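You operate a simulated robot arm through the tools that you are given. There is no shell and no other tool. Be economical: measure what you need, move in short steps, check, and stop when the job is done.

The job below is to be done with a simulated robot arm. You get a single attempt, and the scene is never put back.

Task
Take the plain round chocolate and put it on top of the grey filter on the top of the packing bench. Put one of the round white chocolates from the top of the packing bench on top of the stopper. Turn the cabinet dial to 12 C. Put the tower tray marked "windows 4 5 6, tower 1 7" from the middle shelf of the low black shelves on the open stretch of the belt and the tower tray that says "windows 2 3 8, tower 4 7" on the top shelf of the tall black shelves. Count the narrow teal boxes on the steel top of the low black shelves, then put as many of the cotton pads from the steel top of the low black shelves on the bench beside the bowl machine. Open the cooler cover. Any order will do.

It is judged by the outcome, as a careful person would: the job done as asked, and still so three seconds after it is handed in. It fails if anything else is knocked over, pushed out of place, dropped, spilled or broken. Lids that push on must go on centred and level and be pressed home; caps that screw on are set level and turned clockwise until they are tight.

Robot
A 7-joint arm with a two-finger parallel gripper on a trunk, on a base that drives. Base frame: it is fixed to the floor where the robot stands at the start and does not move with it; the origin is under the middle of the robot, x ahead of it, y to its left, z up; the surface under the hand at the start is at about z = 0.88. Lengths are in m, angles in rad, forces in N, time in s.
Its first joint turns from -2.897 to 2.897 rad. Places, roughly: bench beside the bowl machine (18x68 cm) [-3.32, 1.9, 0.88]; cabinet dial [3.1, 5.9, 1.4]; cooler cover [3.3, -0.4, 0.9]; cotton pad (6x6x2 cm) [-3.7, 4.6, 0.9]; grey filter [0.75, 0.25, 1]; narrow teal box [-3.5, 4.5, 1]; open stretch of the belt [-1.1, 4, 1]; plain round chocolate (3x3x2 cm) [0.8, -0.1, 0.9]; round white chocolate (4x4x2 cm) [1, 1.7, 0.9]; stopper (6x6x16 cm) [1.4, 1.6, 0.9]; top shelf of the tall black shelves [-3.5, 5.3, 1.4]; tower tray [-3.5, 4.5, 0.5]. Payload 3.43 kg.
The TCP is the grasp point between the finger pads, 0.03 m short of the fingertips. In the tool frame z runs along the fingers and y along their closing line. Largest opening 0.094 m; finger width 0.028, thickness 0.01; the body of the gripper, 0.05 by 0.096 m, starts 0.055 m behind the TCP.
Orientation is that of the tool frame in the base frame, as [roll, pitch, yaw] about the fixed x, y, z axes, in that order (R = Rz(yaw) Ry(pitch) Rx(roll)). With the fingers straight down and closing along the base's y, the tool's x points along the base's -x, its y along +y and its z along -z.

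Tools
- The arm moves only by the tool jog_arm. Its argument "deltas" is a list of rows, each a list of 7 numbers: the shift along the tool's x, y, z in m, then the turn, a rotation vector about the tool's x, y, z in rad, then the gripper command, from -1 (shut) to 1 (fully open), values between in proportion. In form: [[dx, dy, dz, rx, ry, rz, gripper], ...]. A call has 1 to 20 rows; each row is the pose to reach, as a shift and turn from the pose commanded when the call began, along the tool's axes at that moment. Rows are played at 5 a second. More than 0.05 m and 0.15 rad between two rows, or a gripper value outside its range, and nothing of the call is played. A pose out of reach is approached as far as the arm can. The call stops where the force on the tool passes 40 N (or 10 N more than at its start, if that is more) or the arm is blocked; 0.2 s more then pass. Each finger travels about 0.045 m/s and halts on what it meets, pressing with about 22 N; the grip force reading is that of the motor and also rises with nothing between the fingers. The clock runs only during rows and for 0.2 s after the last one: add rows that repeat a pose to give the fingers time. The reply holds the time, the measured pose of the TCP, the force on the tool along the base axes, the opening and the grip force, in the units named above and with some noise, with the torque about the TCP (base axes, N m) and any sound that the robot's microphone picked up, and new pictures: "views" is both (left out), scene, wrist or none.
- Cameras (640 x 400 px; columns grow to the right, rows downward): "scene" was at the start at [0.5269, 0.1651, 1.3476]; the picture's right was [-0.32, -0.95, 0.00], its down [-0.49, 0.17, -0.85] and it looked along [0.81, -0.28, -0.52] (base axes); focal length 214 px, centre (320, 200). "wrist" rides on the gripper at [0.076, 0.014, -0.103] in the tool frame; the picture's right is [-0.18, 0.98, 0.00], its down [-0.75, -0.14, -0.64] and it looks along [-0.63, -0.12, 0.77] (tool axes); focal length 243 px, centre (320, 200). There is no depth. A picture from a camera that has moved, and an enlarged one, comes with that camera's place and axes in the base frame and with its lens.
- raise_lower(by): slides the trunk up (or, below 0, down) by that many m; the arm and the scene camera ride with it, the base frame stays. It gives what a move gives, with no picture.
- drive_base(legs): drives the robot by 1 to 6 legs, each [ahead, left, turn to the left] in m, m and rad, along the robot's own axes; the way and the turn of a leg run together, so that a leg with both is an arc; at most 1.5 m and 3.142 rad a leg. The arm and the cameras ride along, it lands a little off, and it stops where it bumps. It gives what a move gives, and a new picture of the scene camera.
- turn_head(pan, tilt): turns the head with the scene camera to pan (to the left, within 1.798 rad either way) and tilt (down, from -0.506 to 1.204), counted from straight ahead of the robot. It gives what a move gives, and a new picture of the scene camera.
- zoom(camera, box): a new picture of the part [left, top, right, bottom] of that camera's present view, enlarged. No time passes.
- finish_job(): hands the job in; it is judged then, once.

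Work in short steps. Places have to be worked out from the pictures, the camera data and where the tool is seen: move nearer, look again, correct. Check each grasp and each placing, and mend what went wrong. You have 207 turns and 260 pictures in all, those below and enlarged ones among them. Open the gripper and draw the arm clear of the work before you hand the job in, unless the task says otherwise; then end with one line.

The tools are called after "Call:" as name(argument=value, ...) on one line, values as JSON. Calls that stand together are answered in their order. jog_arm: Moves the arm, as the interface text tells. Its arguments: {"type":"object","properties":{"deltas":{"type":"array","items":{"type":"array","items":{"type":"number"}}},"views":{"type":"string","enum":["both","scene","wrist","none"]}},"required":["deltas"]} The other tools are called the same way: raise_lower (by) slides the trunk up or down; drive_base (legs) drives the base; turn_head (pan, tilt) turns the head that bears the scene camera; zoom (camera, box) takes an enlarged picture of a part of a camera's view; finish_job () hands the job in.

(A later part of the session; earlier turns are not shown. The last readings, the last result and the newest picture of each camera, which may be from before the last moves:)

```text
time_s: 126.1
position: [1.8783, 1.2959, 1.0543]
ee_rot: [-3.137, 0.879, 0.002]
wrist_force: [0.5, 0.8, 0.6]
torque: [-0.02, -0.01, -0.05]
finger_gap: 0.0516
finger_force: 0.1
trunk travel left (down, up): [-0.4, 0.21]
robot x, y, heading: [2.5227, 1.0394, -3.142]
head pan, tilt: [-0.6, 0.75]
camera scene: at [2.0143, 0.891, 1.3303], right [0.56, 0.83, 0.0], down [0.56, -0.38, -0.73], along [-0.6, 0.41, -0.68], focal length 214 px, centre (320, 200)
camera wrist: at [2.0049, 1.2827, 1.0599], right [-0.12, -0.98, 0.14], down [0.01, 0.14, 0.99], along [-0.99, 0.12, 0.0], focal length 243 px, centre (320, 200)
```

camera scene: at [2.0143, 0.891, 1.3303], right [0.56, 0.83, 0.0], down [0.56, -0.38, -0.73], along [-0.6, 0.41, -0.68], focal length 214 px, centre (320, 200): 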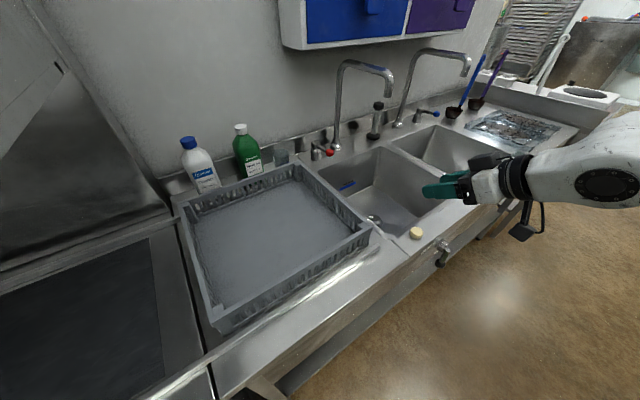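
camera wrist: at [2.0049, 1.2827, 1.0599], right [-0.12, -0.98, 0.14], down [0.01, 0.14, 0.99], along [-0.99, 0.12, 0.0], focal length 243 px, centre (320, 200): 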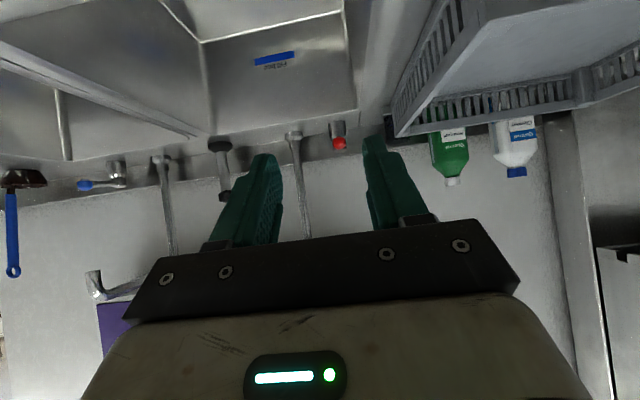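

Chocolate stands level at about (1.871,1.296). Descend with tilted tool to 4 cm above the grasp pose and check.

Call:
jog_arm(deltas=[[0.028, 0, 0.02, 0, 0, 0, 0.1], [0.056, 0, 0.041, 0, 0, 0, 0.1], [0.0838, 0, 0.0603, 0, 0, 0, 0.1], [0.0838, 0, 0.0603, 0, 0, 0, 0.1]])

Call:
zoom(camera="scene", box=[370, 170, 530, 270])

```text
time_s: 127.1
position: [1.8854, 1.3004, 0.9527]
ee_rot: [-3.137, 0.877, 0.004]
wrist_force: [-0.2, 0.6, 0.3]
torque: [-0.01, -0.02, 0.02]
finger_gap: 0.0518
finger_force: 0.2
trunk travel left (down, up): [-0.4, 0.21]
robot x, y, heading: [2.525, 1.0416, -3.137]
head pan, tilt: [-0.6, 0.75]
camera scene: at [2.0143, 0.891, 1.3303], right [0.56, 0.83, 0.0], down [0.56, -0.38, -0.73], along [-0.6, 0.41, -0.68], focal length 214 px, centre (320, 200)
camera wrist: at [2.0128, 1.2854, 0.9575], right [-0.12, -0.98, 0.14], down [0.01, 0.14, 0.99], along [-0.99, 0.12, 0.0], focal length 243 px, centre (320, 200)
```

scene: 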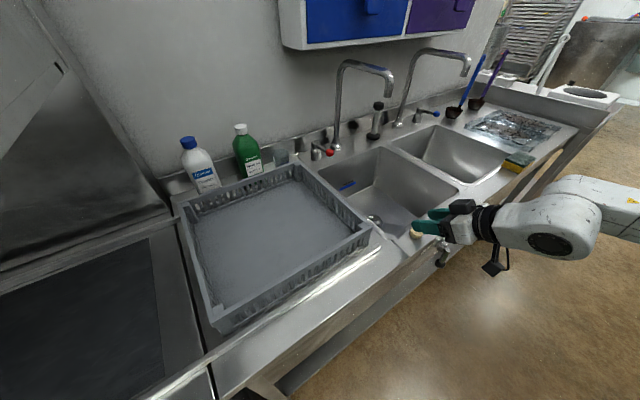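
wrist: 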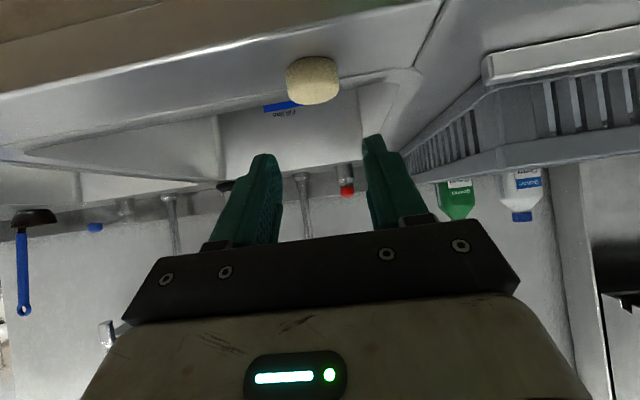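

```text
4.00 times, centred on (450, 220) of scene
camera zoom: at [2.0143, 0.891, 1.3303], right [0.56, 0.83, 0.0], down [0.56, -0.38, -0.73], along [-0.6, 0.41, -0.68], focal length 858 px, centre (-200, 120)
```

zoom: 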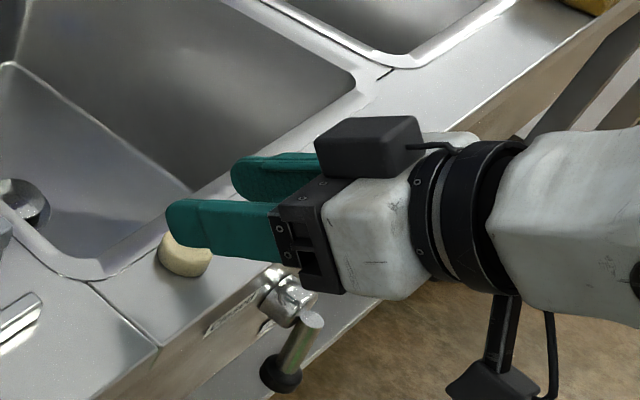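

Aligned well (chocolate at about (1.875,1.296)). Final descent and grip.

Call:
jog_arm(deltas=[[0.012, 0.004, 0.008, 0, 0, 0, 0.1], [0.024, 0.004, 0.016, 0, 0, 0, 0.1], [0.034, 0.004, 0.0238, 0, 0, 0, 0.1], [0.034, 0.004, 0.0238, 0, 0, 0, 0.1]], views="wrist")

Call:
zoom(camera="scene", box=[370, 170, 530, 270])

```text
time_s: 128.1
position: [1.8886, 1.2928, 0.9112]
ee_rot: [-3.136, 0.878, 0.005]
wrist_force: [0.8, -0.8, -0.2]
torque: [-0.01, 0.02, -0.01]
finger_gap: 0.0519
finger_force: 0.1
trunk travel left (down, up): [-0.4, 0.21]
robot x, y, heading: [2.5262, 1.0413, -3.141]
head pan, tilt: [-0.6, 0.75]
camera wrist: at [2.0155, 1.2793, 0.9165], right [-0.12, -0.98, 0.14], down [0.01, 0.14, 0.99], along [-0.99, 0.12, 0.0], focal length 243 px, centre (320, 200)
```

wrist: 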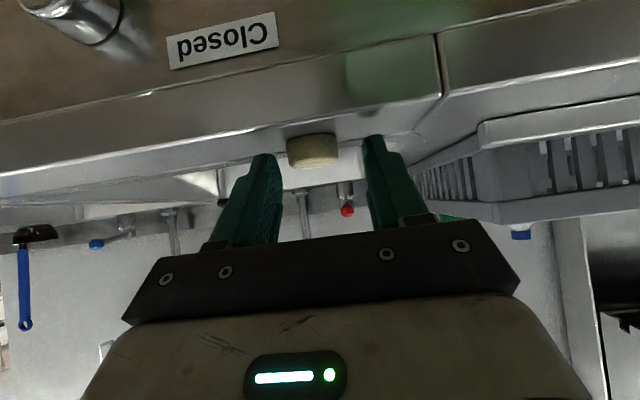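

```text
4.00 times, centred on (450, 220) of scene
camera zoom: at [2.0143, 0.891, 1.3302], right [0.56, 0.83, 0.0], down [0.56, -0.38, -0.73], along [-0.6, 0.41, -0.68], focal length 858 px, centre (-200, 120)
```

zoom: 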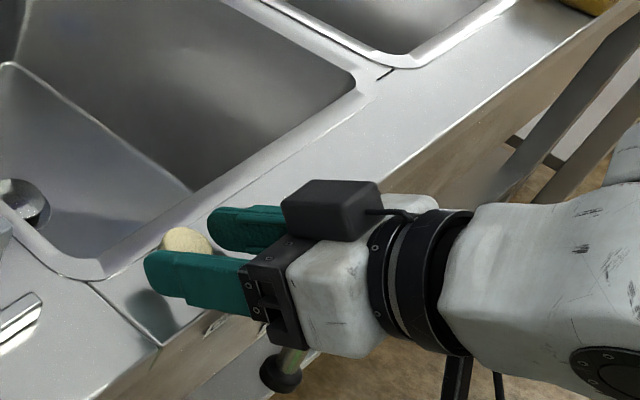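

Chocolate is between the fingertips. Close and lift 5 cm.

Call:
jog_arm(deltas=[[0, 0, 0, 0, 0, 0, -0.3], [0, 0, 0, 0, 0, 0, -1], [0, 0, 0, 0, 0, 0, -1], [0, 0, 0, 0, 0, 0, -1], [0, 0, 0, 0, 0, 0, -1], [-0.016, 0, -0.013, 0, 0, 0, -1], [-0.039, 0, -0.032, 0, 0, 0, -1], [-0.039, 0, -0.032, 0, 0, 0, -1]], views="wrist")

Call:
zoom(camera="scene", box=[370, 150, 530, 250])

```text
time_s: 129.9
position: [1.8904, 1.2939, 0.9627]
ee_rot: [-3.138, 0.877, 0.002]
wrist_force: [0.7, -0.8, -0.3]
torque: [0.01, 0.03, 0.02]
finger_gap: 0.0281
finger_force: 21.6
trunk travel left (down, up): [-0.4, 0.21]
robot x, y, heading: [2.5258, 1.0403, -3.136]
head pan, tilt: [-0.6, 0.75]
camera wrist: at [2.0172, 1.28, 0.968], right [-0.12, -0.98, 0.14], down [0.01, 0.14, 0.99], along [-0.99, 0.12, 0.0], focal length 243 px, centre (320, 200)
```

wrist: 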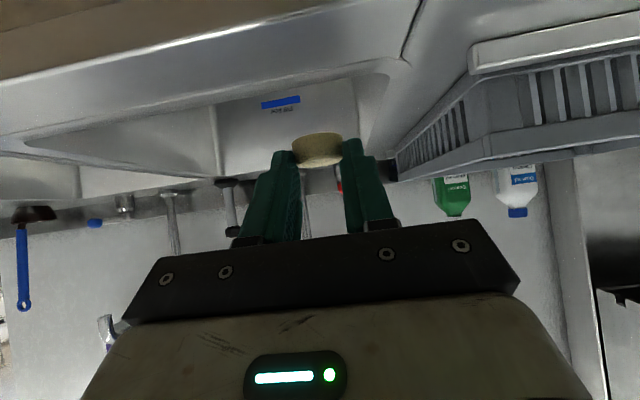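

```text
4.00 times, centred on (450, 200) of scene
camera zoom: at [2.0143, 0.8909, 1.3302], right [0.56, 0.83, 0.0], down [0.56, -0.38, -0.73], along [-0.6, 0.41, -0.68], focal length 858 px, centre (-200, 200)
```

zoom: 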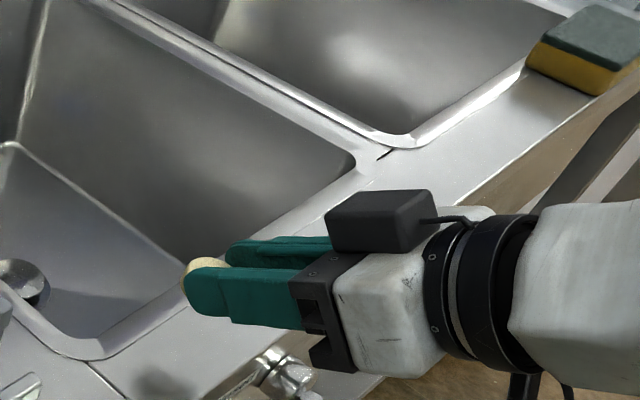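

Chocolate is firmly held, level. Drive ahead 0.15 and right 0.25 so the tool lines up with the stopper corridor between the taps.

Call:
drive_base(legs=[[0, -0.27, 0], [0.13, 0, 0]])

Call:
turn_head(pan=-0.4, tilt=0.5)

```text
time_s: 132.7
position: [1.7595, 1.5602, 0.9615]
ee_rot: [-3.135, 0.878, 0.005]
wrist_force: [0.6, 0.6, 0.3]
torque: [-0.02, 0.0, 0.0]
finger_gap: 0.028
finger_force: 22.5
trunk travel left (down, up): [-0.4, 0.21]
robot x, y, heading: [2.3938, 1.3081, -3.137]
head pan, tilt: [-0.6, 0.75]
camera scene: at [1.8866, 1.1583, 1.3303], right [0.56, 0.83, 0.0], down [0.56, -0.38, -0.73], along [-0.61, 0.41, -0.68], focal length 214 px, centre (320, 200)
```

scene: 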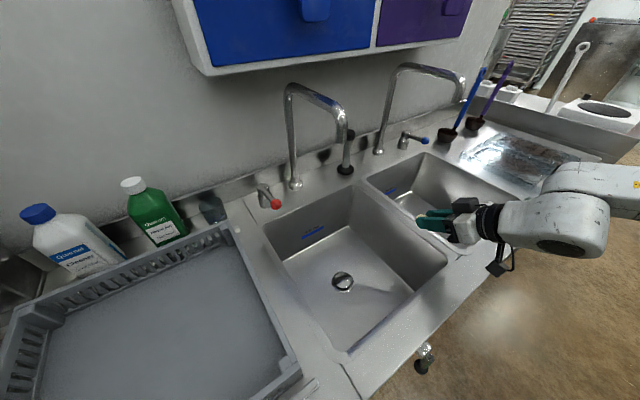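

```text
time_s: 133.4
position: [1.7611, 1.5614, 0.9611]
ee_rot: [-3.137, 0.878, 0.007]
wrist_force: [0.3, 0.3, -0.8]
torque: [0.01, -0.02, 0.0]
finger_gap: 0.0279
finger_force: 22.1
trunk travel left (down, up): [-0.4, 0.21]
robot x, y, heading: [2.394, 1.3077, -3.135]
head pan, tilt: [-0.4, 0.499]
camera scene: at [1.8711, 1.1468, 1.3521], right [0.38, 0.92, 0.0], down [0.44, -0.18, -0.88], along [-0.81, 0.34, -0.48], focal length 214 px, centre (320, 200)
```

scene: 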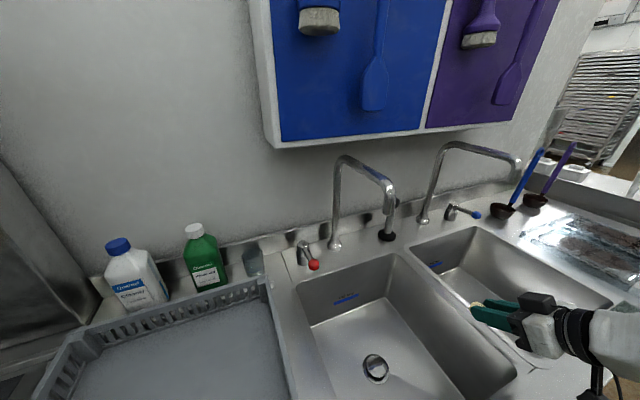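

Spout tips are clear of the corridor (left one at ≈(1.64,1.36)). Raise to z≈1.075, line up y≈1.588 and move in to x=1.50.

Call:
jog_arm(deltas=[[-0.03, -0.009, -0.024, 0, 0, 0, -1], [-0.06, -0.018, -0.048, 0, 0, 0, -1], [-0.0878, -0.027, -0.0727, 0, 0, 0, -1], [-0.1128, -0.027, -0.0425, 0, 0, 0, -1], [-0.1378, -0.027, -0.0125, 0, 0, 0, -1], [-0.1628, -0.027, 0.0176, 0, 0, 0, -1], [-0.1878, -0.027, 0.0477, 0, 0, 0, -1], [-0.2128, -0.027, 0.0779, 0, 0, 0, -1], [-0.2378, -0.027, 0.108, 0, 0, 0, -1], [-0.2538, -0.027, 0.1275, 0, 0, 0, -1], [-0.2538, -0.027, 0.1275, 0, 0, 0, -1]])

Call:
zoom(camera="scene", box=[330, 110, 530, 270])

```text
time_s: 135.8
position: [1.4987, 1.5871, 1.0774]
ee_rot: [-3.138, 0.877, 0.005]
wrist_force: [-0.7, 0.6, -0.3]
torque: [0.03, 0.01, -0.02]
finger_gap: 0.0279
finger_force: 21.9
out of reach, approached as far as the arm can: row 3
trunk travel left (down, up): [-0.4, 0.21]
robot x, y, heading: [2.3947, 1.3075, -3.137]
head pan, tilt: [-0.4, 0.499]
camera scene: at [1.8709, 1.1467, 1.3521], right [0.38, 0.92, 0.0], down [0.44, -0.18, -0.88], along [-0.81, 0.34, -0.48], focal length 214 px, centre (320, 200)
camera wrist: at [1.626, 1.5735, 1.0833], right [-0.12, -0.98, 0.14], down [0.01, 0.14, 0.99], along [-0.99, 0.12, 0.0], focal length 243 px, centre (320, 200)
```

scene: 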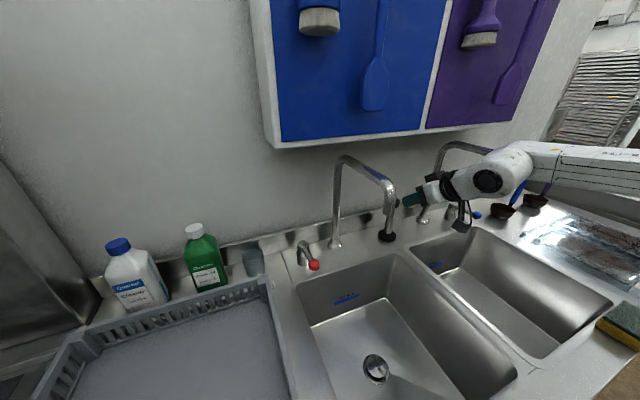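
wrist: 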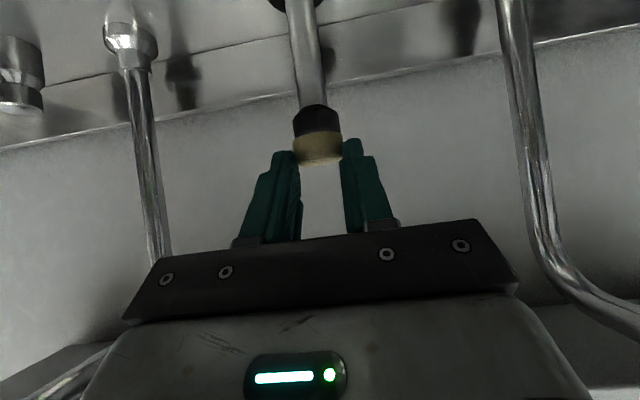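

```text
2.50 times, centred on (430, 190) of scene
camera zoom: at [1.8709, 1.1467, 1.3521], right [0.38, 0.92, 0.0], down [0.44, -0.18, -0.88], along [-0.81, 0.34, -0.48], focal length 536 px, centre (45, 225)
```

zoom: 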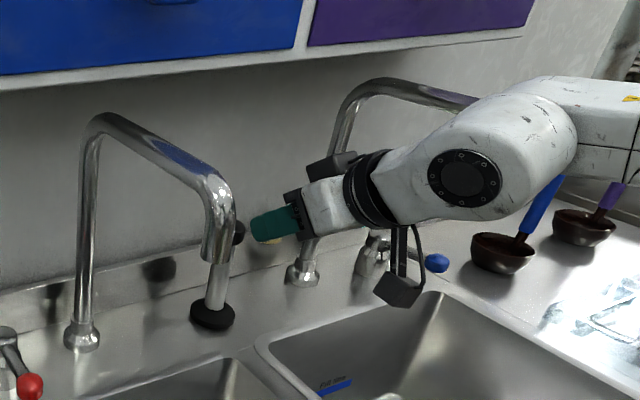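

The wrist view shows the chocolate lined up with the stopper cap and slightly above it. Move in the remaining 6.7 cm.

Call:
jog_arm(deltas=[[-0.012, -0.003, 0.0145, 0, 0, 0, -1], [-0.024, -0.003, 0.029, 0, 0, 0, -1], [-0.034, -0.003, 0.041, 0, 0, 0, -1], [-0.0427, -0.003, 0.0516, 0, 0, 0, -1], [-0.0427, -0.003, 0.0516, 0, 0, 0, -1]])

Call:
zoom(camera="scene", box=[370, 150, 470, 250])

Call:
zoom(camera="wrist", box=[240, 50, 400, 200])

```text
time_s: 137.0
position: [1.4328, 1.5904, 1.0784]
ee_rot: [-3.136, 0.879, 0.006]
wrist_force: [0.8, -0.1, 0.6]
torque: [0.05, 0.0, -0.01]
finger_gap: 0.028
finger_force: 21.5
trunk travel left (down, up): [-0.4, 0.21]
robot x, y, heading: [2.3961, 1.3116, -3.142]
head pan, tilt: [-0.4, 0.499]
camera scene: at [1.8709, 1.1468, 1.3521], right [0.38, 0.92, 0.0], down [0.44, -0.18, -0.88], along [-0.81, 0.34, -0.48], focal length 214 px, centre (320, 200)
camera wrist: at [1.5601, 1.5766, 1.0825], right [-0.11, -0.98, 0.14], down [0.01, 0.14, 0.99], along [-0.99, 0.12, 0.0], focal length 243 px, centre (320, 200)
```

scene: 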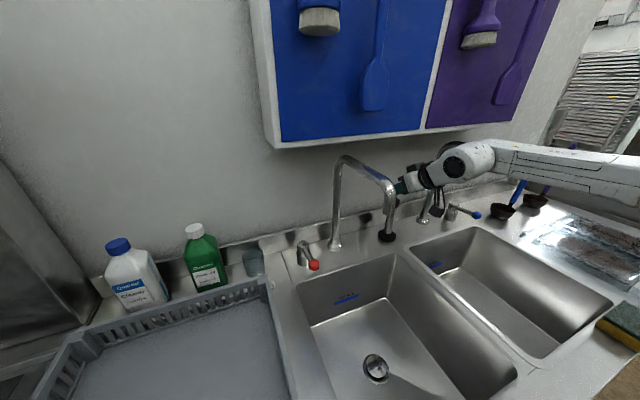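
wrist: 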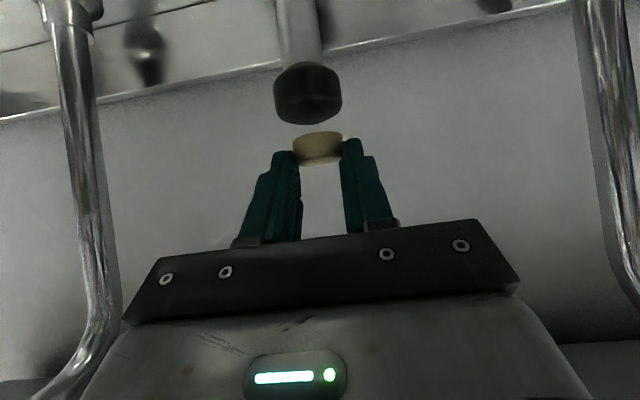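

```text
4.00 times, centred on (420, 200) of scene
camera zoom: at [1.8709, 1.1468, 1.3521], right [0.38, 0.92, 0.0], down [0.44, -0.18, -0.88], along [-0.81, 0.34, -0.48], focal length 858 px, centre (-80, 200)
```

zoom: 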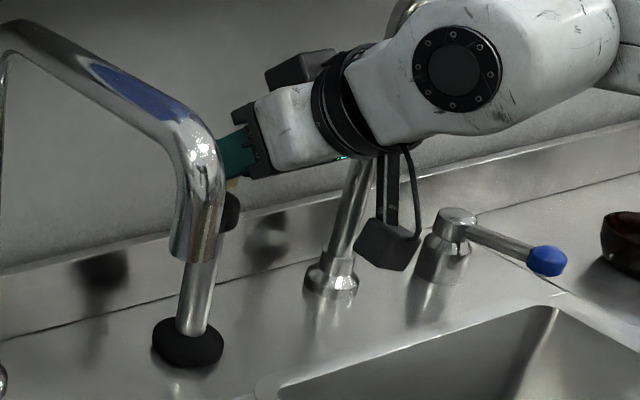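

```text
2.67 times, centred on (320, 125) of wrist
camera zoom: at [1.5601, 1.5766, 1.0825], right [-0.11, -0.98, 0.14], down [0.01, 0.14, 0.99], along [-0.99, 0.12, 0.0], focal length 647 px, centre (320, 400)
```

zoom: 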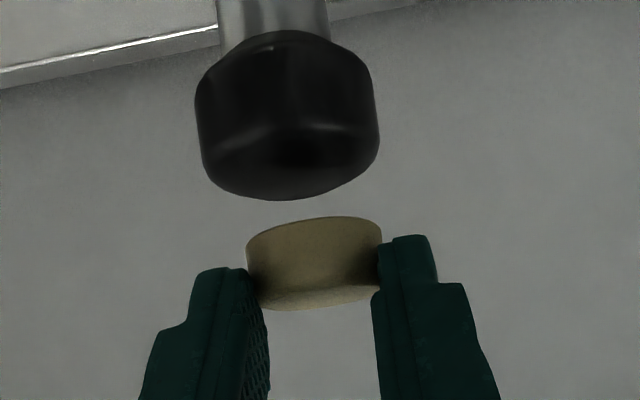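

Very clear: cap centre is about 4 mm to +y and 2 mm farther than the chocolate. Correct and lower 8 mm.

Call:
jog_arm(deltas=[[-0.001, -0.004, 0.0015, 0, 0, 0, -1], [0.002, -0.004, 0.004, 0, 0, 0, -1], [0.0049, -0.004, 0.0066, 0, 0, 0, -1], [0.0049, -0.004, 0.0066, 0, 0, 0, -1]], views="none")

Call:
zoom(camera="wrist", box=[240, 50, 400, 200])

```text
time_s: 138.0
position: [1.4306, 1.5936, 1.0671]
ee_rot: [-3.137, 0.878, 0.005]
wrist_force: [0.8, -0.1, -0.4]
torque: [0.02, 0.02, 0.0]
finger_gap: 0.0278
finger_force: 21.8
trunk travel left (down, up): [-0.4, 0.21]
robot x, y, heading: [2.3963, 1.3104, -3.139]
head pan, tilt: [-0.4, 0.499]
```

```text
2.67 times, centred on (320, 125) of wrist
camera zoom: at [1.5575, 1.5797, 1.0731], right [-0.11, -0.98, 0.14], down [0.01, 0.14, 0.99], along [-0.99, 0.12, 0.0], focal length 647 px, centre (320, 400)
```

zoom: 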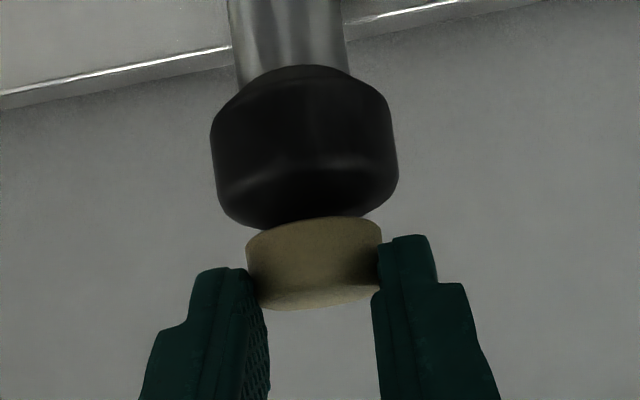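

About 8 mm gap remains. Shift 2 mm in +y and lower 6 mm.

Call:
jog_arm(deltas=[[0.0023, -0.002, 0.0019, 0, 0, 0, -1], [0.0046, -0.002, 0.0038, 0, 0, 0, -1], [0.0046, -0.002, 0.0038, 0, 0, 0, -1]], views="none")

Call:
zoom(camera="wrist", box=[240, 50, 400, 200])

```text
time_s: 138.8
position: [1.4301, 1.5957, 1.0635]
ee_rot: [-3.134, 0.881, 0.008]
wrist_force: [1.0, -0.4, 10.6]
torque: [-0.06, 0.19, 0.01]
finger_gap: 0.0278
finger_force: 22.1
trunk travel left (down, up): [-0.4, 0.21]
robot x, y, heading: [2.3948, 1.306, -3.135]
head pan, tilt: [-0.4, 0.499]
```

```text
2.67 times, centred on (320, 125) of wrist
camera zoom: at [1.558, 1.582, 1.0687], right [-0.11, -0.98, 0.14], down [0.02, 0.14, 0.99], along [-0.99, 0.12, 0.0], focal length 647 px, centre (320, 400)
```

zoom: 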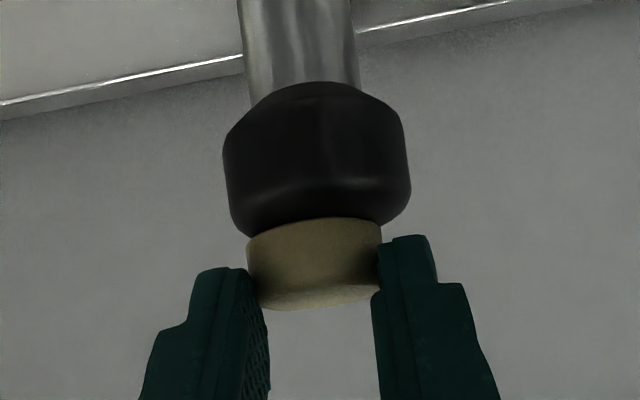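

Contact at 10.6 N; centred. Release slowly, rise 2 mm, withdraw horizontally.

Call:
jog_arm(deltas=[[0, 0, 0, 0, 0, 0, -0.4], [0, 0, 0, 0, 0, 0, -0.3], [0, 0, 0, 0, 0, 0, -0.15], [0, 0, 0, 0, 0, 0, 0.0], [0, 0, 0, 0, 0, 0, 0.0]], views="none")

Call:
zoom(camera="wrist", box=[240, 50, 400, 200])

```text
time_s: 140.0
position: [1.4312, 1.596, 1.0622]
ee_rot: [-3.139, 0.88, 0.008]
wrist_force: [0.8, 0.8, 11.2]
torque: [-0.26, 0.16, -0.03]
finger_gap: 0.0462
finger_force: 0.0
trunk travel left (down, up): [-0.4, 0.21]
robot x, y, heading: [2.3979, 1.3125, -3.138]
head pan, tilt: [-0.4, 0.499]
```

```text
2.67 times, centred on (320, 125) of wrist
camera zoom: at [1.5582, 1.5819, 1.0679], right [-0.11, -0.98, 0.14], down [0.01, 0.14, 0.99], along [-0.99, 0.12, 0.0], focal length 647 px, centre (320, 400)
```

zoom: 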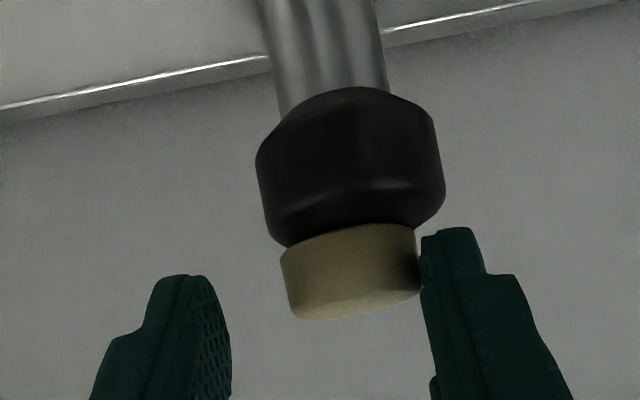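

The pressed fingertip dragged the cap slightly sideways. Raise gently to unload so the stopper stands back upright.

Call:
jog_arm(deltas=[[-0.0008, 0, -0.0006, 0, 0, 0, 0.0], [-0.0015, 0, -0.0013, 0, 0, 0, 0.0], [-0.0023, 0, -0.0019, 0, 0, 0, 0.0], [-0.0023, 0, -0.0019, 0, 0, 0, 0.0]], views="none")

Call:
zoom(camera="wrist", box=[240, 50, 400, 200])

```text
time_s: 141.0
position: [1.4326, 1.5948, 1.0646]
ee_rot: [-3.133, 0.878, 0.008]
wrist_force: [-0.1, -0.2, 0.7]
torque: [0.04, -0.02, 0.02]
finger_gap: 0.047
finger_force: 0.0
trunk travel left (down, up): [-0.4, 0.21]
robot x, y, heading: [2.3966, 1.3068, -3.137]
head pan, tilt: [-0.4, 0.499]
```

```text
2.67 times, centred on (320, 125) of wrist
camera zoom: at [1.5586, 1.5815, 1.07], right [-0.11, -0.98, 0.14], down [0.01, 0.14, 0.99], along [-0.99, 0.12, 0.0], focal length 647 px, centre (320, 400)
```

zoom: 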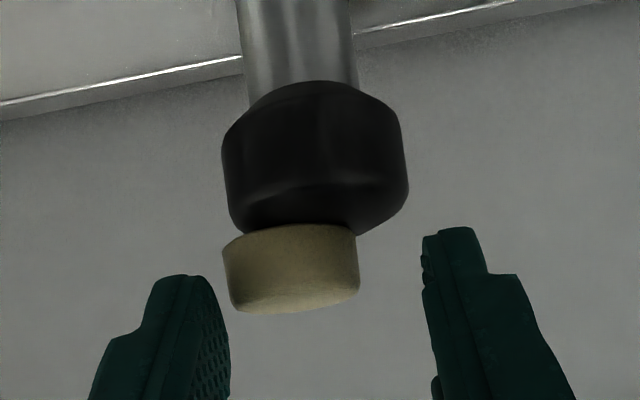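

Stopper is upright again and the chocolate rests on the cap, ~5 mm off centre but stable. Withdraw: small rise, then straight back.

Call:
jog_arm(deltas=[[-0.003, 0, -0.0025, 0, 0, 0, 0.0], [0.01, 0, -0.018, 0, 0, 0, 0.0], [0.03, 0, -0.042, 0, 0, 0, 0.0], [0.055, 0, -0.072, 0, 0, 0, 0.0], [0.08, 0, -0.102, 0, 0, 0, 0.0], [0.105, 0, -0.132, 0, 0, 0, 0], [0.13, 0, -0.162, 0, 0, 0, 0], [0.13, 0, -0.162, 0, 0, 0, 0]])

Call:
zoom(camera="scene", box=[330, 130, 470, 260])

Call:
zoom(camera="wrist", box=[240, 30, 400, 180])

```text
time_s: 142.8
position: [1.6388, 1.5951, 1.069]
ee_rot: [-3.136, 0.879, 0.007]
wrist_force: [0.0, 0.2, 0.7]
torque: [-0.02, -0.01, -0.01]
finger_gap: 0.0469
finger_force: 0.1
trunk travel left (down, up): [-0.4, 0.21]
robot x, y, heading: [2.3966, 1.3128, -3.134]
head pan, tilt: [-0.4, 0.499]
camera scene: at [1.8711, 1.1468, 1.3522], right [0.38, 0.92, 0.0], down [0.44, -0.18, -0.88], along [-0.81, 0.34, -0.48], focal length 214 px, centre (320, 200)
camera wrist: at [1.7661, 1.5811, 1.0743], right [-0.11, -0.98, 0.14], down [0.01, 0.14, 0.99], along [-0.99, 0.12, 0.0], focal length 243 px, centre (320, 200)
```

scene: 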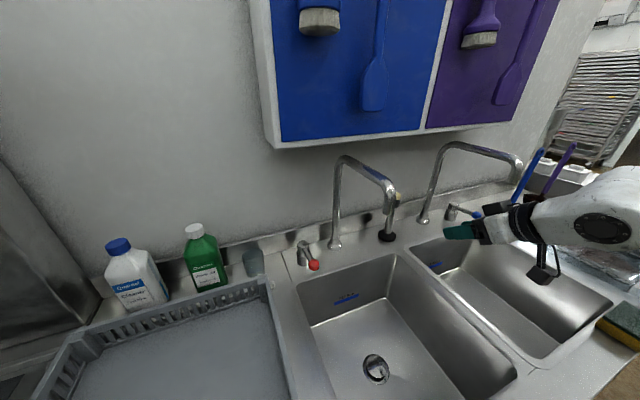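
wrist: 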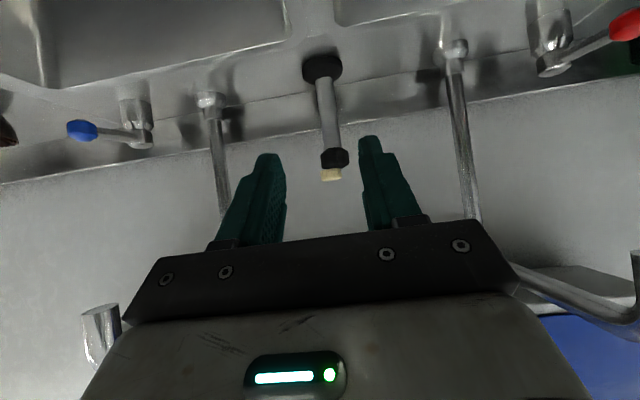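

```text
3.08 times, centred on (400, 195) of scene
camera zoom: at [1.8711, 1.1468, 1.3522], right [0.38, 0.92, 0.0], down [0.44, -0.18, -0.88], along [-0.81, 0.34, -0.48], focal length 660 px, centre (74, 215)
```

zoom: 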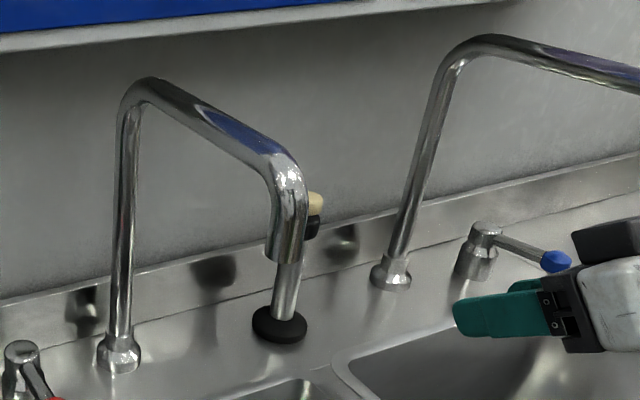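

```text
2.67 times, centred on (320, 105) of wrist
camera zoom: at [1.7661, 1.5811, 1.0743], right [-0.11, -0.98, 0.14], down [0.01, 0.14, 0.99], along [-0.99, 0.12, 0.0], focal length 647 px, centre (320, 453)
```

zoom: 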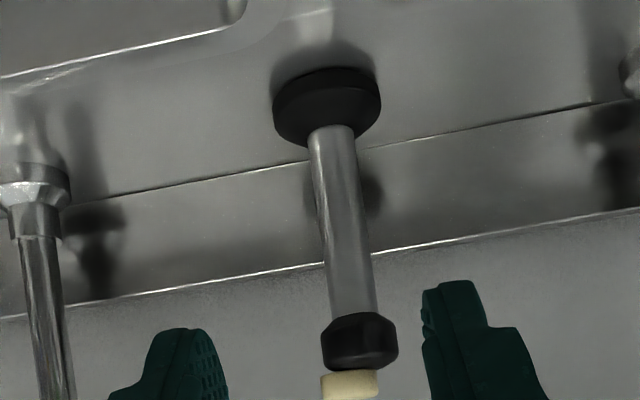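

Stopper task done. Back the base off, then bring the tool back to vertical and tuck it.

Call:
drive_base(legs=[[-0.2, 0, 0]])

Call:
jog_arm(deltas=[[0.006, 0.01, -0.04, 0, 0.12, 0, 0], [0.012, 0.02, -0.08, 0, 0.25, 0, 0], [0.019, 0.035, -0.123, 0, 0.375, 0, 0], [0.025, 0.045, -0.165, 0, 0.5, 0, 0], [0.032, 0.055, -0.205, 0, 0.625, 0, 0], [0.038, 0.068, -0.247, 0, 0.75, 0, 0], [0.044, 0.08, -0.288, 0, 0.878, 0, 0], [0.044, 0.08, -0.288, 0, 0.878, 0, 0]], views="none")

Call:
turn_head(pan=1.5, tilt=0.35)

```text
time_s: 144.4
position: [1.841, 1.5967, 1.069]
ee_rot: [-3.136, 0.878, 0.006]
wrist_force: [-0.4, 0.4, 0.1]
torque: [-0.01, 0.0, -0.03]
finger_gap: 0.0471
finger_force: 0.0
trunk travel left (down, up): [-0.4, 0.21]
robot x, y, heading: [2.598, 1.3086, -3.138]
head pan, tilt: [-0.4, 0.499]
camera scene: at [2.0737, 1.1486, 1.3521], right [0.39, 0.92, 0.0], down [0.44, -0.18, -0.88], along [-0.81, 0.34, -0.48], focal length 214 px, centre (320, 200)
```

scene: 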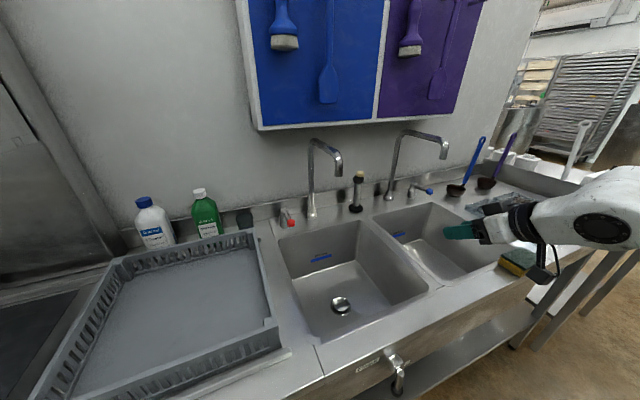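

```text
time_s: 146.2
position: [2.0923, 1.5177, 1.2209]
ee_rot: [-3.138, -0.002, 0.001]
wrist_force: [-0.7, -0.5, -0.2]
torque: [0.0, 0.02, -0.03]
finger_gap: 0.047
finger_force: 0.2
trunk travel left (down, up): [-0.4, 0.21]
robot x, y, heading: [2.5969, 1.3092, -3.134]
head pan, tilt: [-0.4, 0.499]
```

```text
time_s: 148.1
position: [2.0939, 1.5178, 1.2219]
ee_rot: [-3.137, 0.0, 0.003]
wrist_force: [0.6, -0.4, 0.5]
torque: [0.02, 0.03, -0.02]
finger_gap: 0.0471
finger_force: 0.1
trunk travel left (down, up): [-0.4, 0.21]
robot x, y, heading: [2.6024, 1.3093, -3.138]
head pan, tilt: [1.499, 0.351]
camera scene: at [2.1515, 1.0206, 1.3659], right [-1.0, 0.07, 0.0], down [0.02, 0.34, -0.94], along [-0.06, -0.94, -0.34], focal length 214 px, centre (320, 200)
```

scene: 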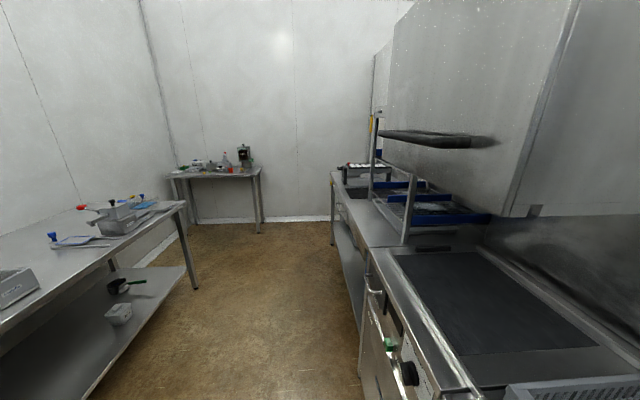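

The cooler-like item is on the left bench around (3.2,-0.2). Drive down the aisle and turn to face it.

Call:
drive_base(legs=[[0.15, 0, 0], [0, 0, 1.571], [1.45, 0, 0], [0, 0, 1.571]])

Call:
turn_head(pan=0.0, tilt=0.5)

```text
time_s: 163.8
position: [2.8332, -0.3869, 1.2204]
ee_rot: [-3.138, 0.001, 3.058]
wrist_force: [0.2, 0.1, -0.4]
torque: [-0.04, 0.02, 0.01]
finger_gap: 0.0472
finger_force: 0.1
trunk travel left (down, up): [-0.4, 0.21]
robot x, y, heading: [2.3455, -0.1391, -0.084]
head pan, tilt: [1.499, 0.351]
camera scene: at [2.8151, 0.1116, 1.3659], right [0.99, -0.15, 0.0], down [-0.05, -0.34, -0.94], along [0.14, 0.93, -0.34], focal length 214 px, centre (320, 200)
```

scene: 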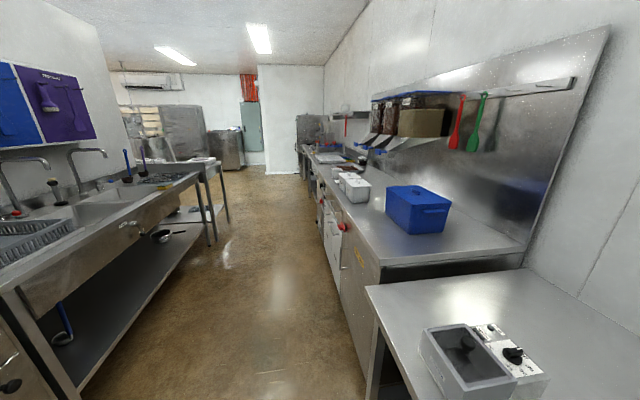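

```text
time_s: 165.4
position: [2.8346, -0.3868, 1.2198]
ee_rot: [-3.139, 0.0, 3.058]
wrist_force: [-0.3, -0.6, -0.1]
torque: [0.01, 0.02, -0.01]
finger_gap: 0.0471
finger_force: 0.0
trunk travel left (down, up): [-0.4, 0.21]
robot x, y, heading: [2.346, -0.1363, -0.079]
head pan, tilt: [0.0, 0.499]
camera scene: at [2.8918, 0.0123, 1.3522], right [-0.08, -1.0, 0.0], down [-0.48, 0.04, -0.88], along [0.88, -0.07, -0.48], focal length 214 px, centre (320, 200)
```

scene: 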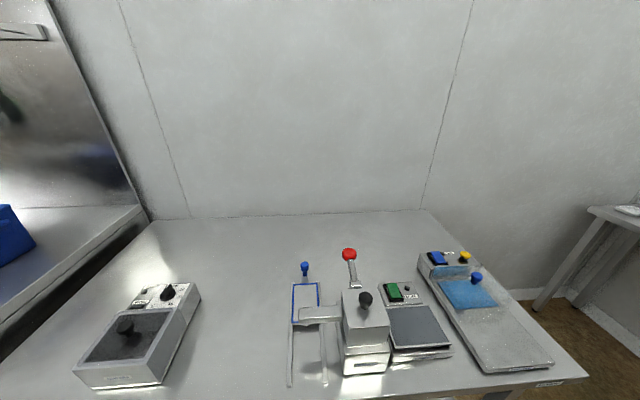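

The device at the right (blue cover with a knob) lies at about (3.2,-0.4), matching the cooler. Zoom in on devices.

Call:
zoom(camera="scene", box=[400, 230, 570, 390])

Call:
zoom(camera="scene", box=[60, 240, 400, 400])

```text
2.50 times, centred on (485, 310) of scene
camera zoom: at [2.8918, 0.0123, 1.3522], right [-0.08, -1.0, 0.0], down [-0.48, 0.04, -0.88], along [0.88, -0.07, -0.48], focal length 536 px, centre (-92, -75)
```

zoom: 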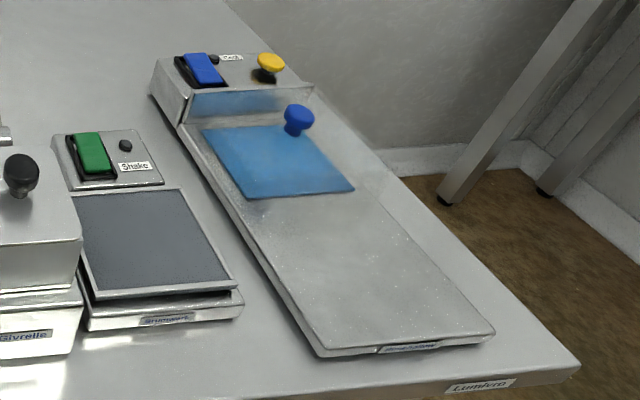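

```text
1.88 times, centred on (230, 320) of scene
camera zoom: at [2.8918, 0.0123, 1.3522], right [-0.08, -1.0, 0.0], down [-0.48, 0.04, -0.88], along [0.88, -0.07, -0.48], focal length 404 px, centre (489, -26)
```

zoom: 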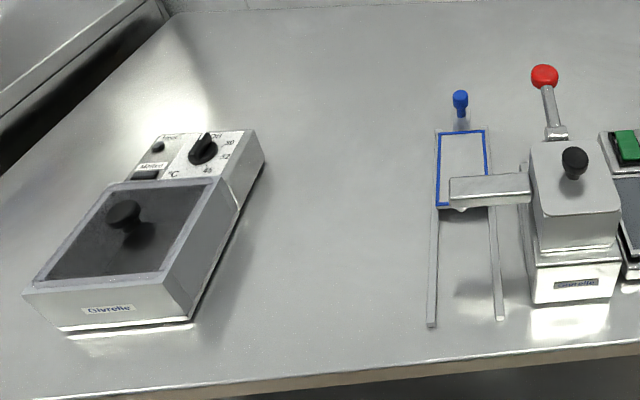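

Call:
zoom(camera="scene", box=[415, 240, 505, 315])

Call:
zoom(camera="scene", box=[480, 350, 540, 390])

Call:
zoom(camera="scene", box=[130, 275, 200, 325])

```text
5.33 times, centred on (460, 278) of scene
camera zoom: at [2.8918, 0.0123, 1.3522], right [-0.08, -1.0, 0.0], down [-0.48, 0.04, -0.88], along [0.88, -0.07, -0.48], focal length 1144 px, centre (-427, -213)
```

zoom: 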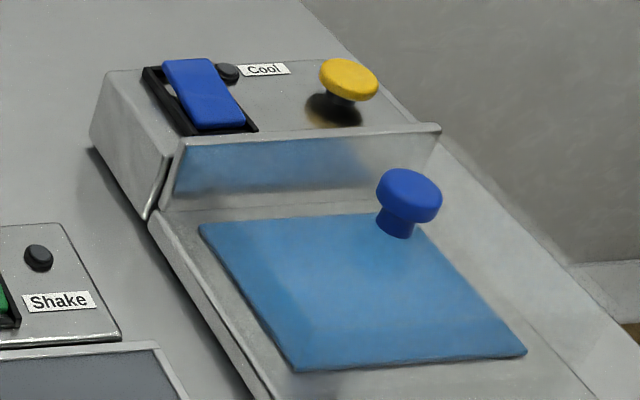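

```text
10.00 times, centred on (510, 370) of scene
camera zoom: at [2.8918, 0.0123, 1.3522], right [-0.08, -1.0, 0.0], down [-0.48, 0.04, -0.88], along [0.88, -0.07, -0.48], focal length 2145 px, centre (-1580, -1500)
```

zoom: 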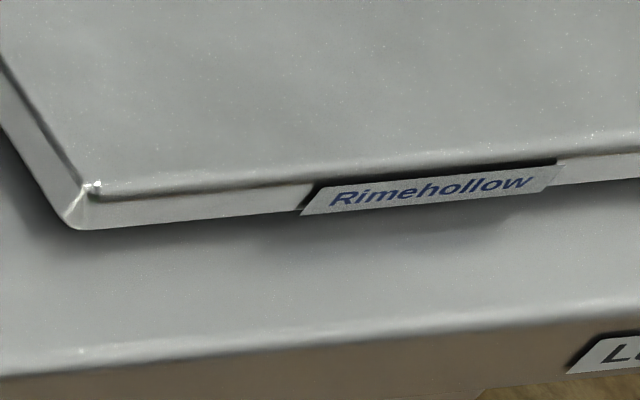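

```text
8.00 times, centred on (165, 300) of scene
camera zoom: at [2.8918, 0.0123, 1.3522], right [-0.08, -1.0, 0.0], down [-0.48, 0.04, -0.88], along [0.88, -0.07, -0.48], focal length 1716 px, centre (1560, -600)
```

zoom: 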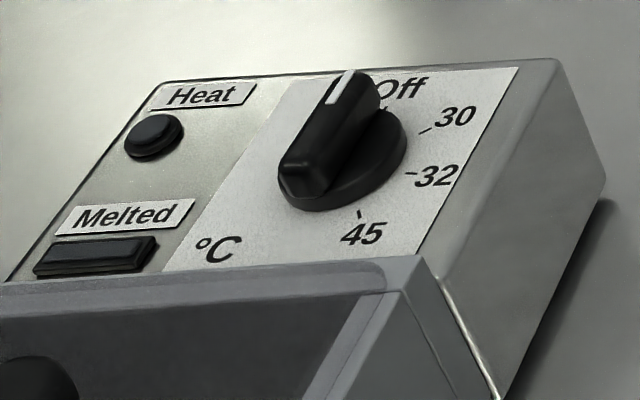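

The "Cool" unit is the cooler; I need a closer look at how its cover moves. Position the base in front of it and view with the wrist camera.

Call:
drive_base(legs=[[0, 0, 0.08], [0.03, -0.2, 0]])

Call:
jog_arm(deltas=[[-0.04, 0, 0, 0, 0, 0, 0], [-0.08, 0, 0, 0, 0, 0, 0], [-0.12, 0.0, 0, 0, 0, 0, 0], [-0.16, 0.0, 0, 0, 0, 0, 0], [-0.18, 0.0, 0.03, 0, 0, 0, 0], [-0.18, 0.0, 0.03, 0, 0, 0, 0]])

```text
time_s: 167.5
position: [2.8812, -0.5476, 1.2199]
ee_rot: [-3.137, 0.0, 3.139]
wrist_force: [0.5, 0.5, -0.6]
torque: [0.0, 0.05, 0.02]
finger_gap: 0.0472
finger_force: 0.1
trunk travel left (down, up): [-0.4, 0.21]
robot x, y, heading: [2.3744, -0.3391, 0.002]
head pan, tilt: [0.0, 0.499]
camera scene: at [2.9079, -0.1451, 1.3522], right [0.0, -1.0, 0.0], down [-0.48, 0.0, -0.88], along [0.88, 0.0, -0.48], focal length 214 px, centre (320, 200)
```

scene: 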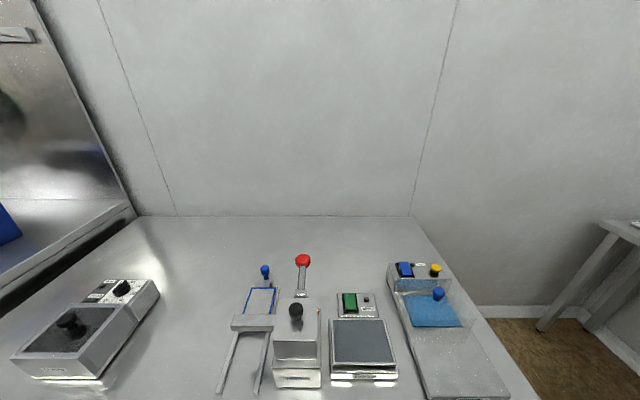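

```text
time_s: 168.9
position: [3.0593, -0.5502, 1.1922]
ee_rot: [-3.138, 0.0, 3.137]
wrist_force: [-0.9, -0.1, 0.5]
torque: [-0.02, 0.02, 0.01]
finger_gap: 0.0468
finger_force: 0.0
trunk travel left (down, up): [-0.4, 0.21]
robot x, y, heading: [2.3759, -0.3386, -0.002]
head pan, tilt: [0.0, 0.499]
camera scene: at [2.9081, -0.1452, 1.3522], right [0.0, -1.0, 0.0], down [-0.48, 0.0, -0.88], along [0.88, 0.0, -0.48], focal length 214 px, centre (320, 200)
camera wrist: at [2.9842, -0.5352, 1.2927], right [0.19, 0.98, 0.0], down [0.75, -0.14, 0.64], along [0.63, -0.12, -0.77], focal length 243 px, centre (320, 200)
```

scene: 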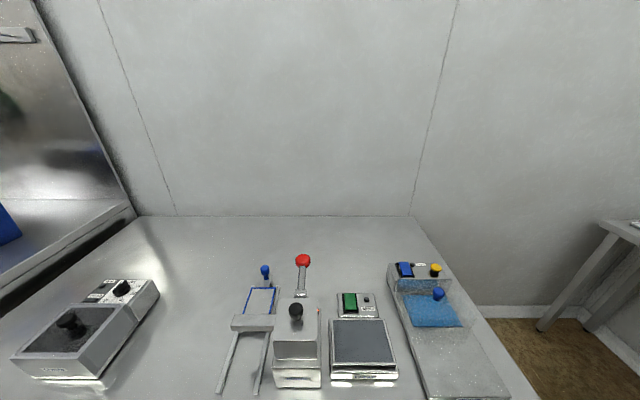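
wrist: 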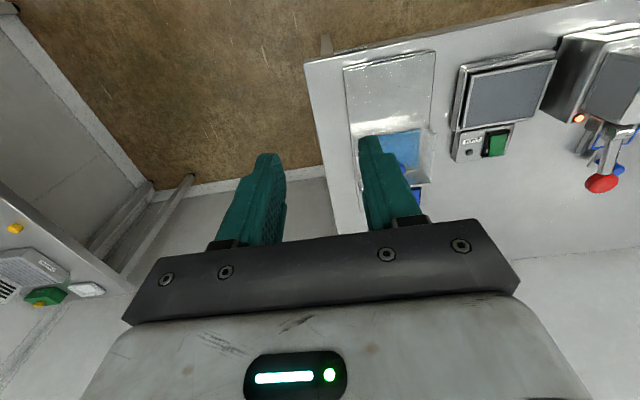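

Move the hand left and back to view the cooler unobstructed.

Call:
jog_arm(deltas=[[0.01, 0.04, 0, 0, 0, 0, 0], [0.02, 0.08, 0, 0, 0, 0, 0], [0.03, 0.12, 0, 0, 0, 0, 0], [0.03, 0.15, 0, 0, 0, 0, 0], [0.03, 0.15, 0, 0, 0, 0, 0]], views="none")

Call:
zoom(camera="wrist", box=[220, 20, 420, 220])

Call:
zoom(camera="scene", box=[370, 240, 520, 400])

```text
time_s: 170.1
position: [3.0332, -0.399, 1.189]
ee_rot: [-3.138, 0.0, 3.137]
wrist_force: [-0.1, -0.2, 0.2]
torque: [0.01, 0.0, -0.05]
finger_gap: 0.047
finger_force: 0.0
trunk travel left (down, up): [-0.4, 0.21]
robot x, y, heading: [2.375, -0.3403, -0.001]
head pan, tilt: [0.0, 0.499]
```

```text
2.00 times, centred on (320, 120) of wrist
camera zoom: at [2.9581, -0.3836, 1.2902], right [0.19, 0.98, 0.0], down [0.75, -0.14, 0.64], along [0.63, -0.12, -0.77], focal length 485 px, centre (320, 360)
```

zoom: 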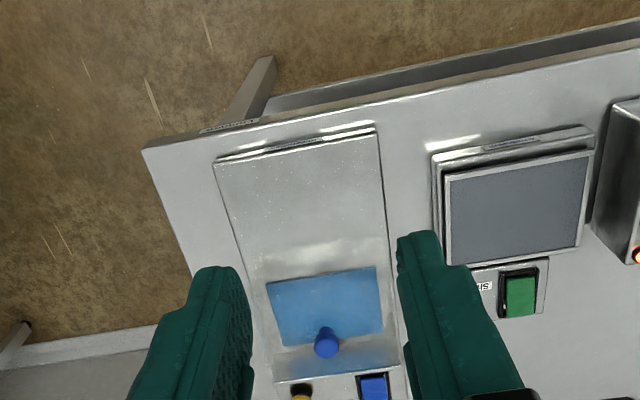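

```text
2.50 times, centred on (445, 320) of scene
camera zoom: at [2.9081, -0.1451, 1.3521], right [0.0, -1.0, 0.0], down [-0.48, 0.0, -0.88], along [0.88, 0.0, -0.48], focal length 536 px, centre (8, -100)
```

zoom: 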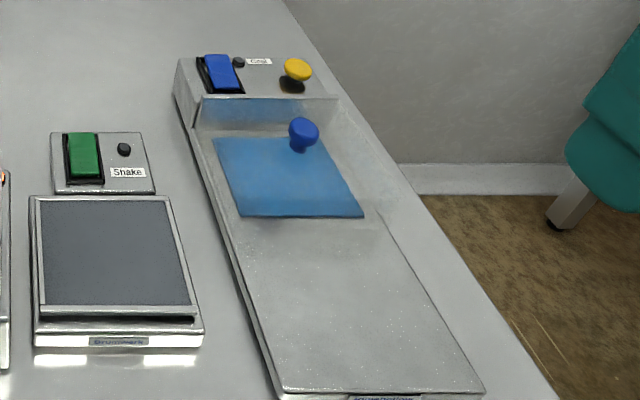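

Call:
zoom(camera="wrist", box=[280, 100, 370, 215])

Call:
zoom(camera="scene", box=[380, 255, 480, 345])

```text
3.48 times, centred on (325, 158) of wrist
camera zoom: at [2.9581, -0.3836, 1.2902], right [0.19, 0.98, 0.0], down [0.75, -0.14, 0.64], along [0.63, -0.12, -0.77], focal length 844 px, centre (303, 348)
```

zoom: 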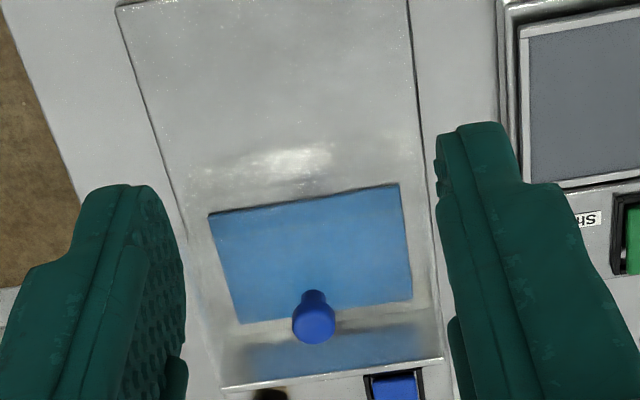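

```text
4.44 times, centred on (430, 300) of scene
camera zoom: at [2.9081, -0.1451, 1.3521], right [0.0, -1.0, 0.0], down [-0.48, 0.0, -0.88], along [0.88, 0.0, -0.48], focal length 953 px, centre (-169, -244)
```

zoom: 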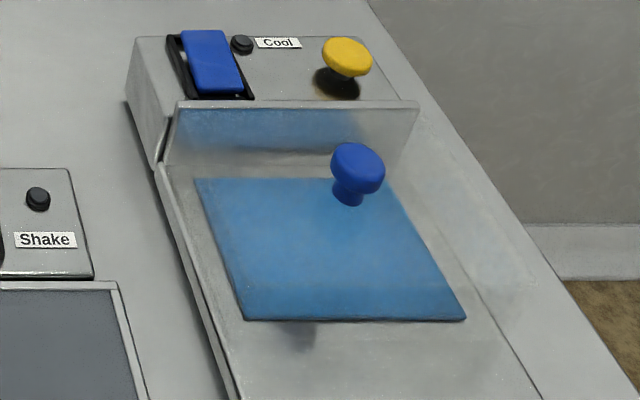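

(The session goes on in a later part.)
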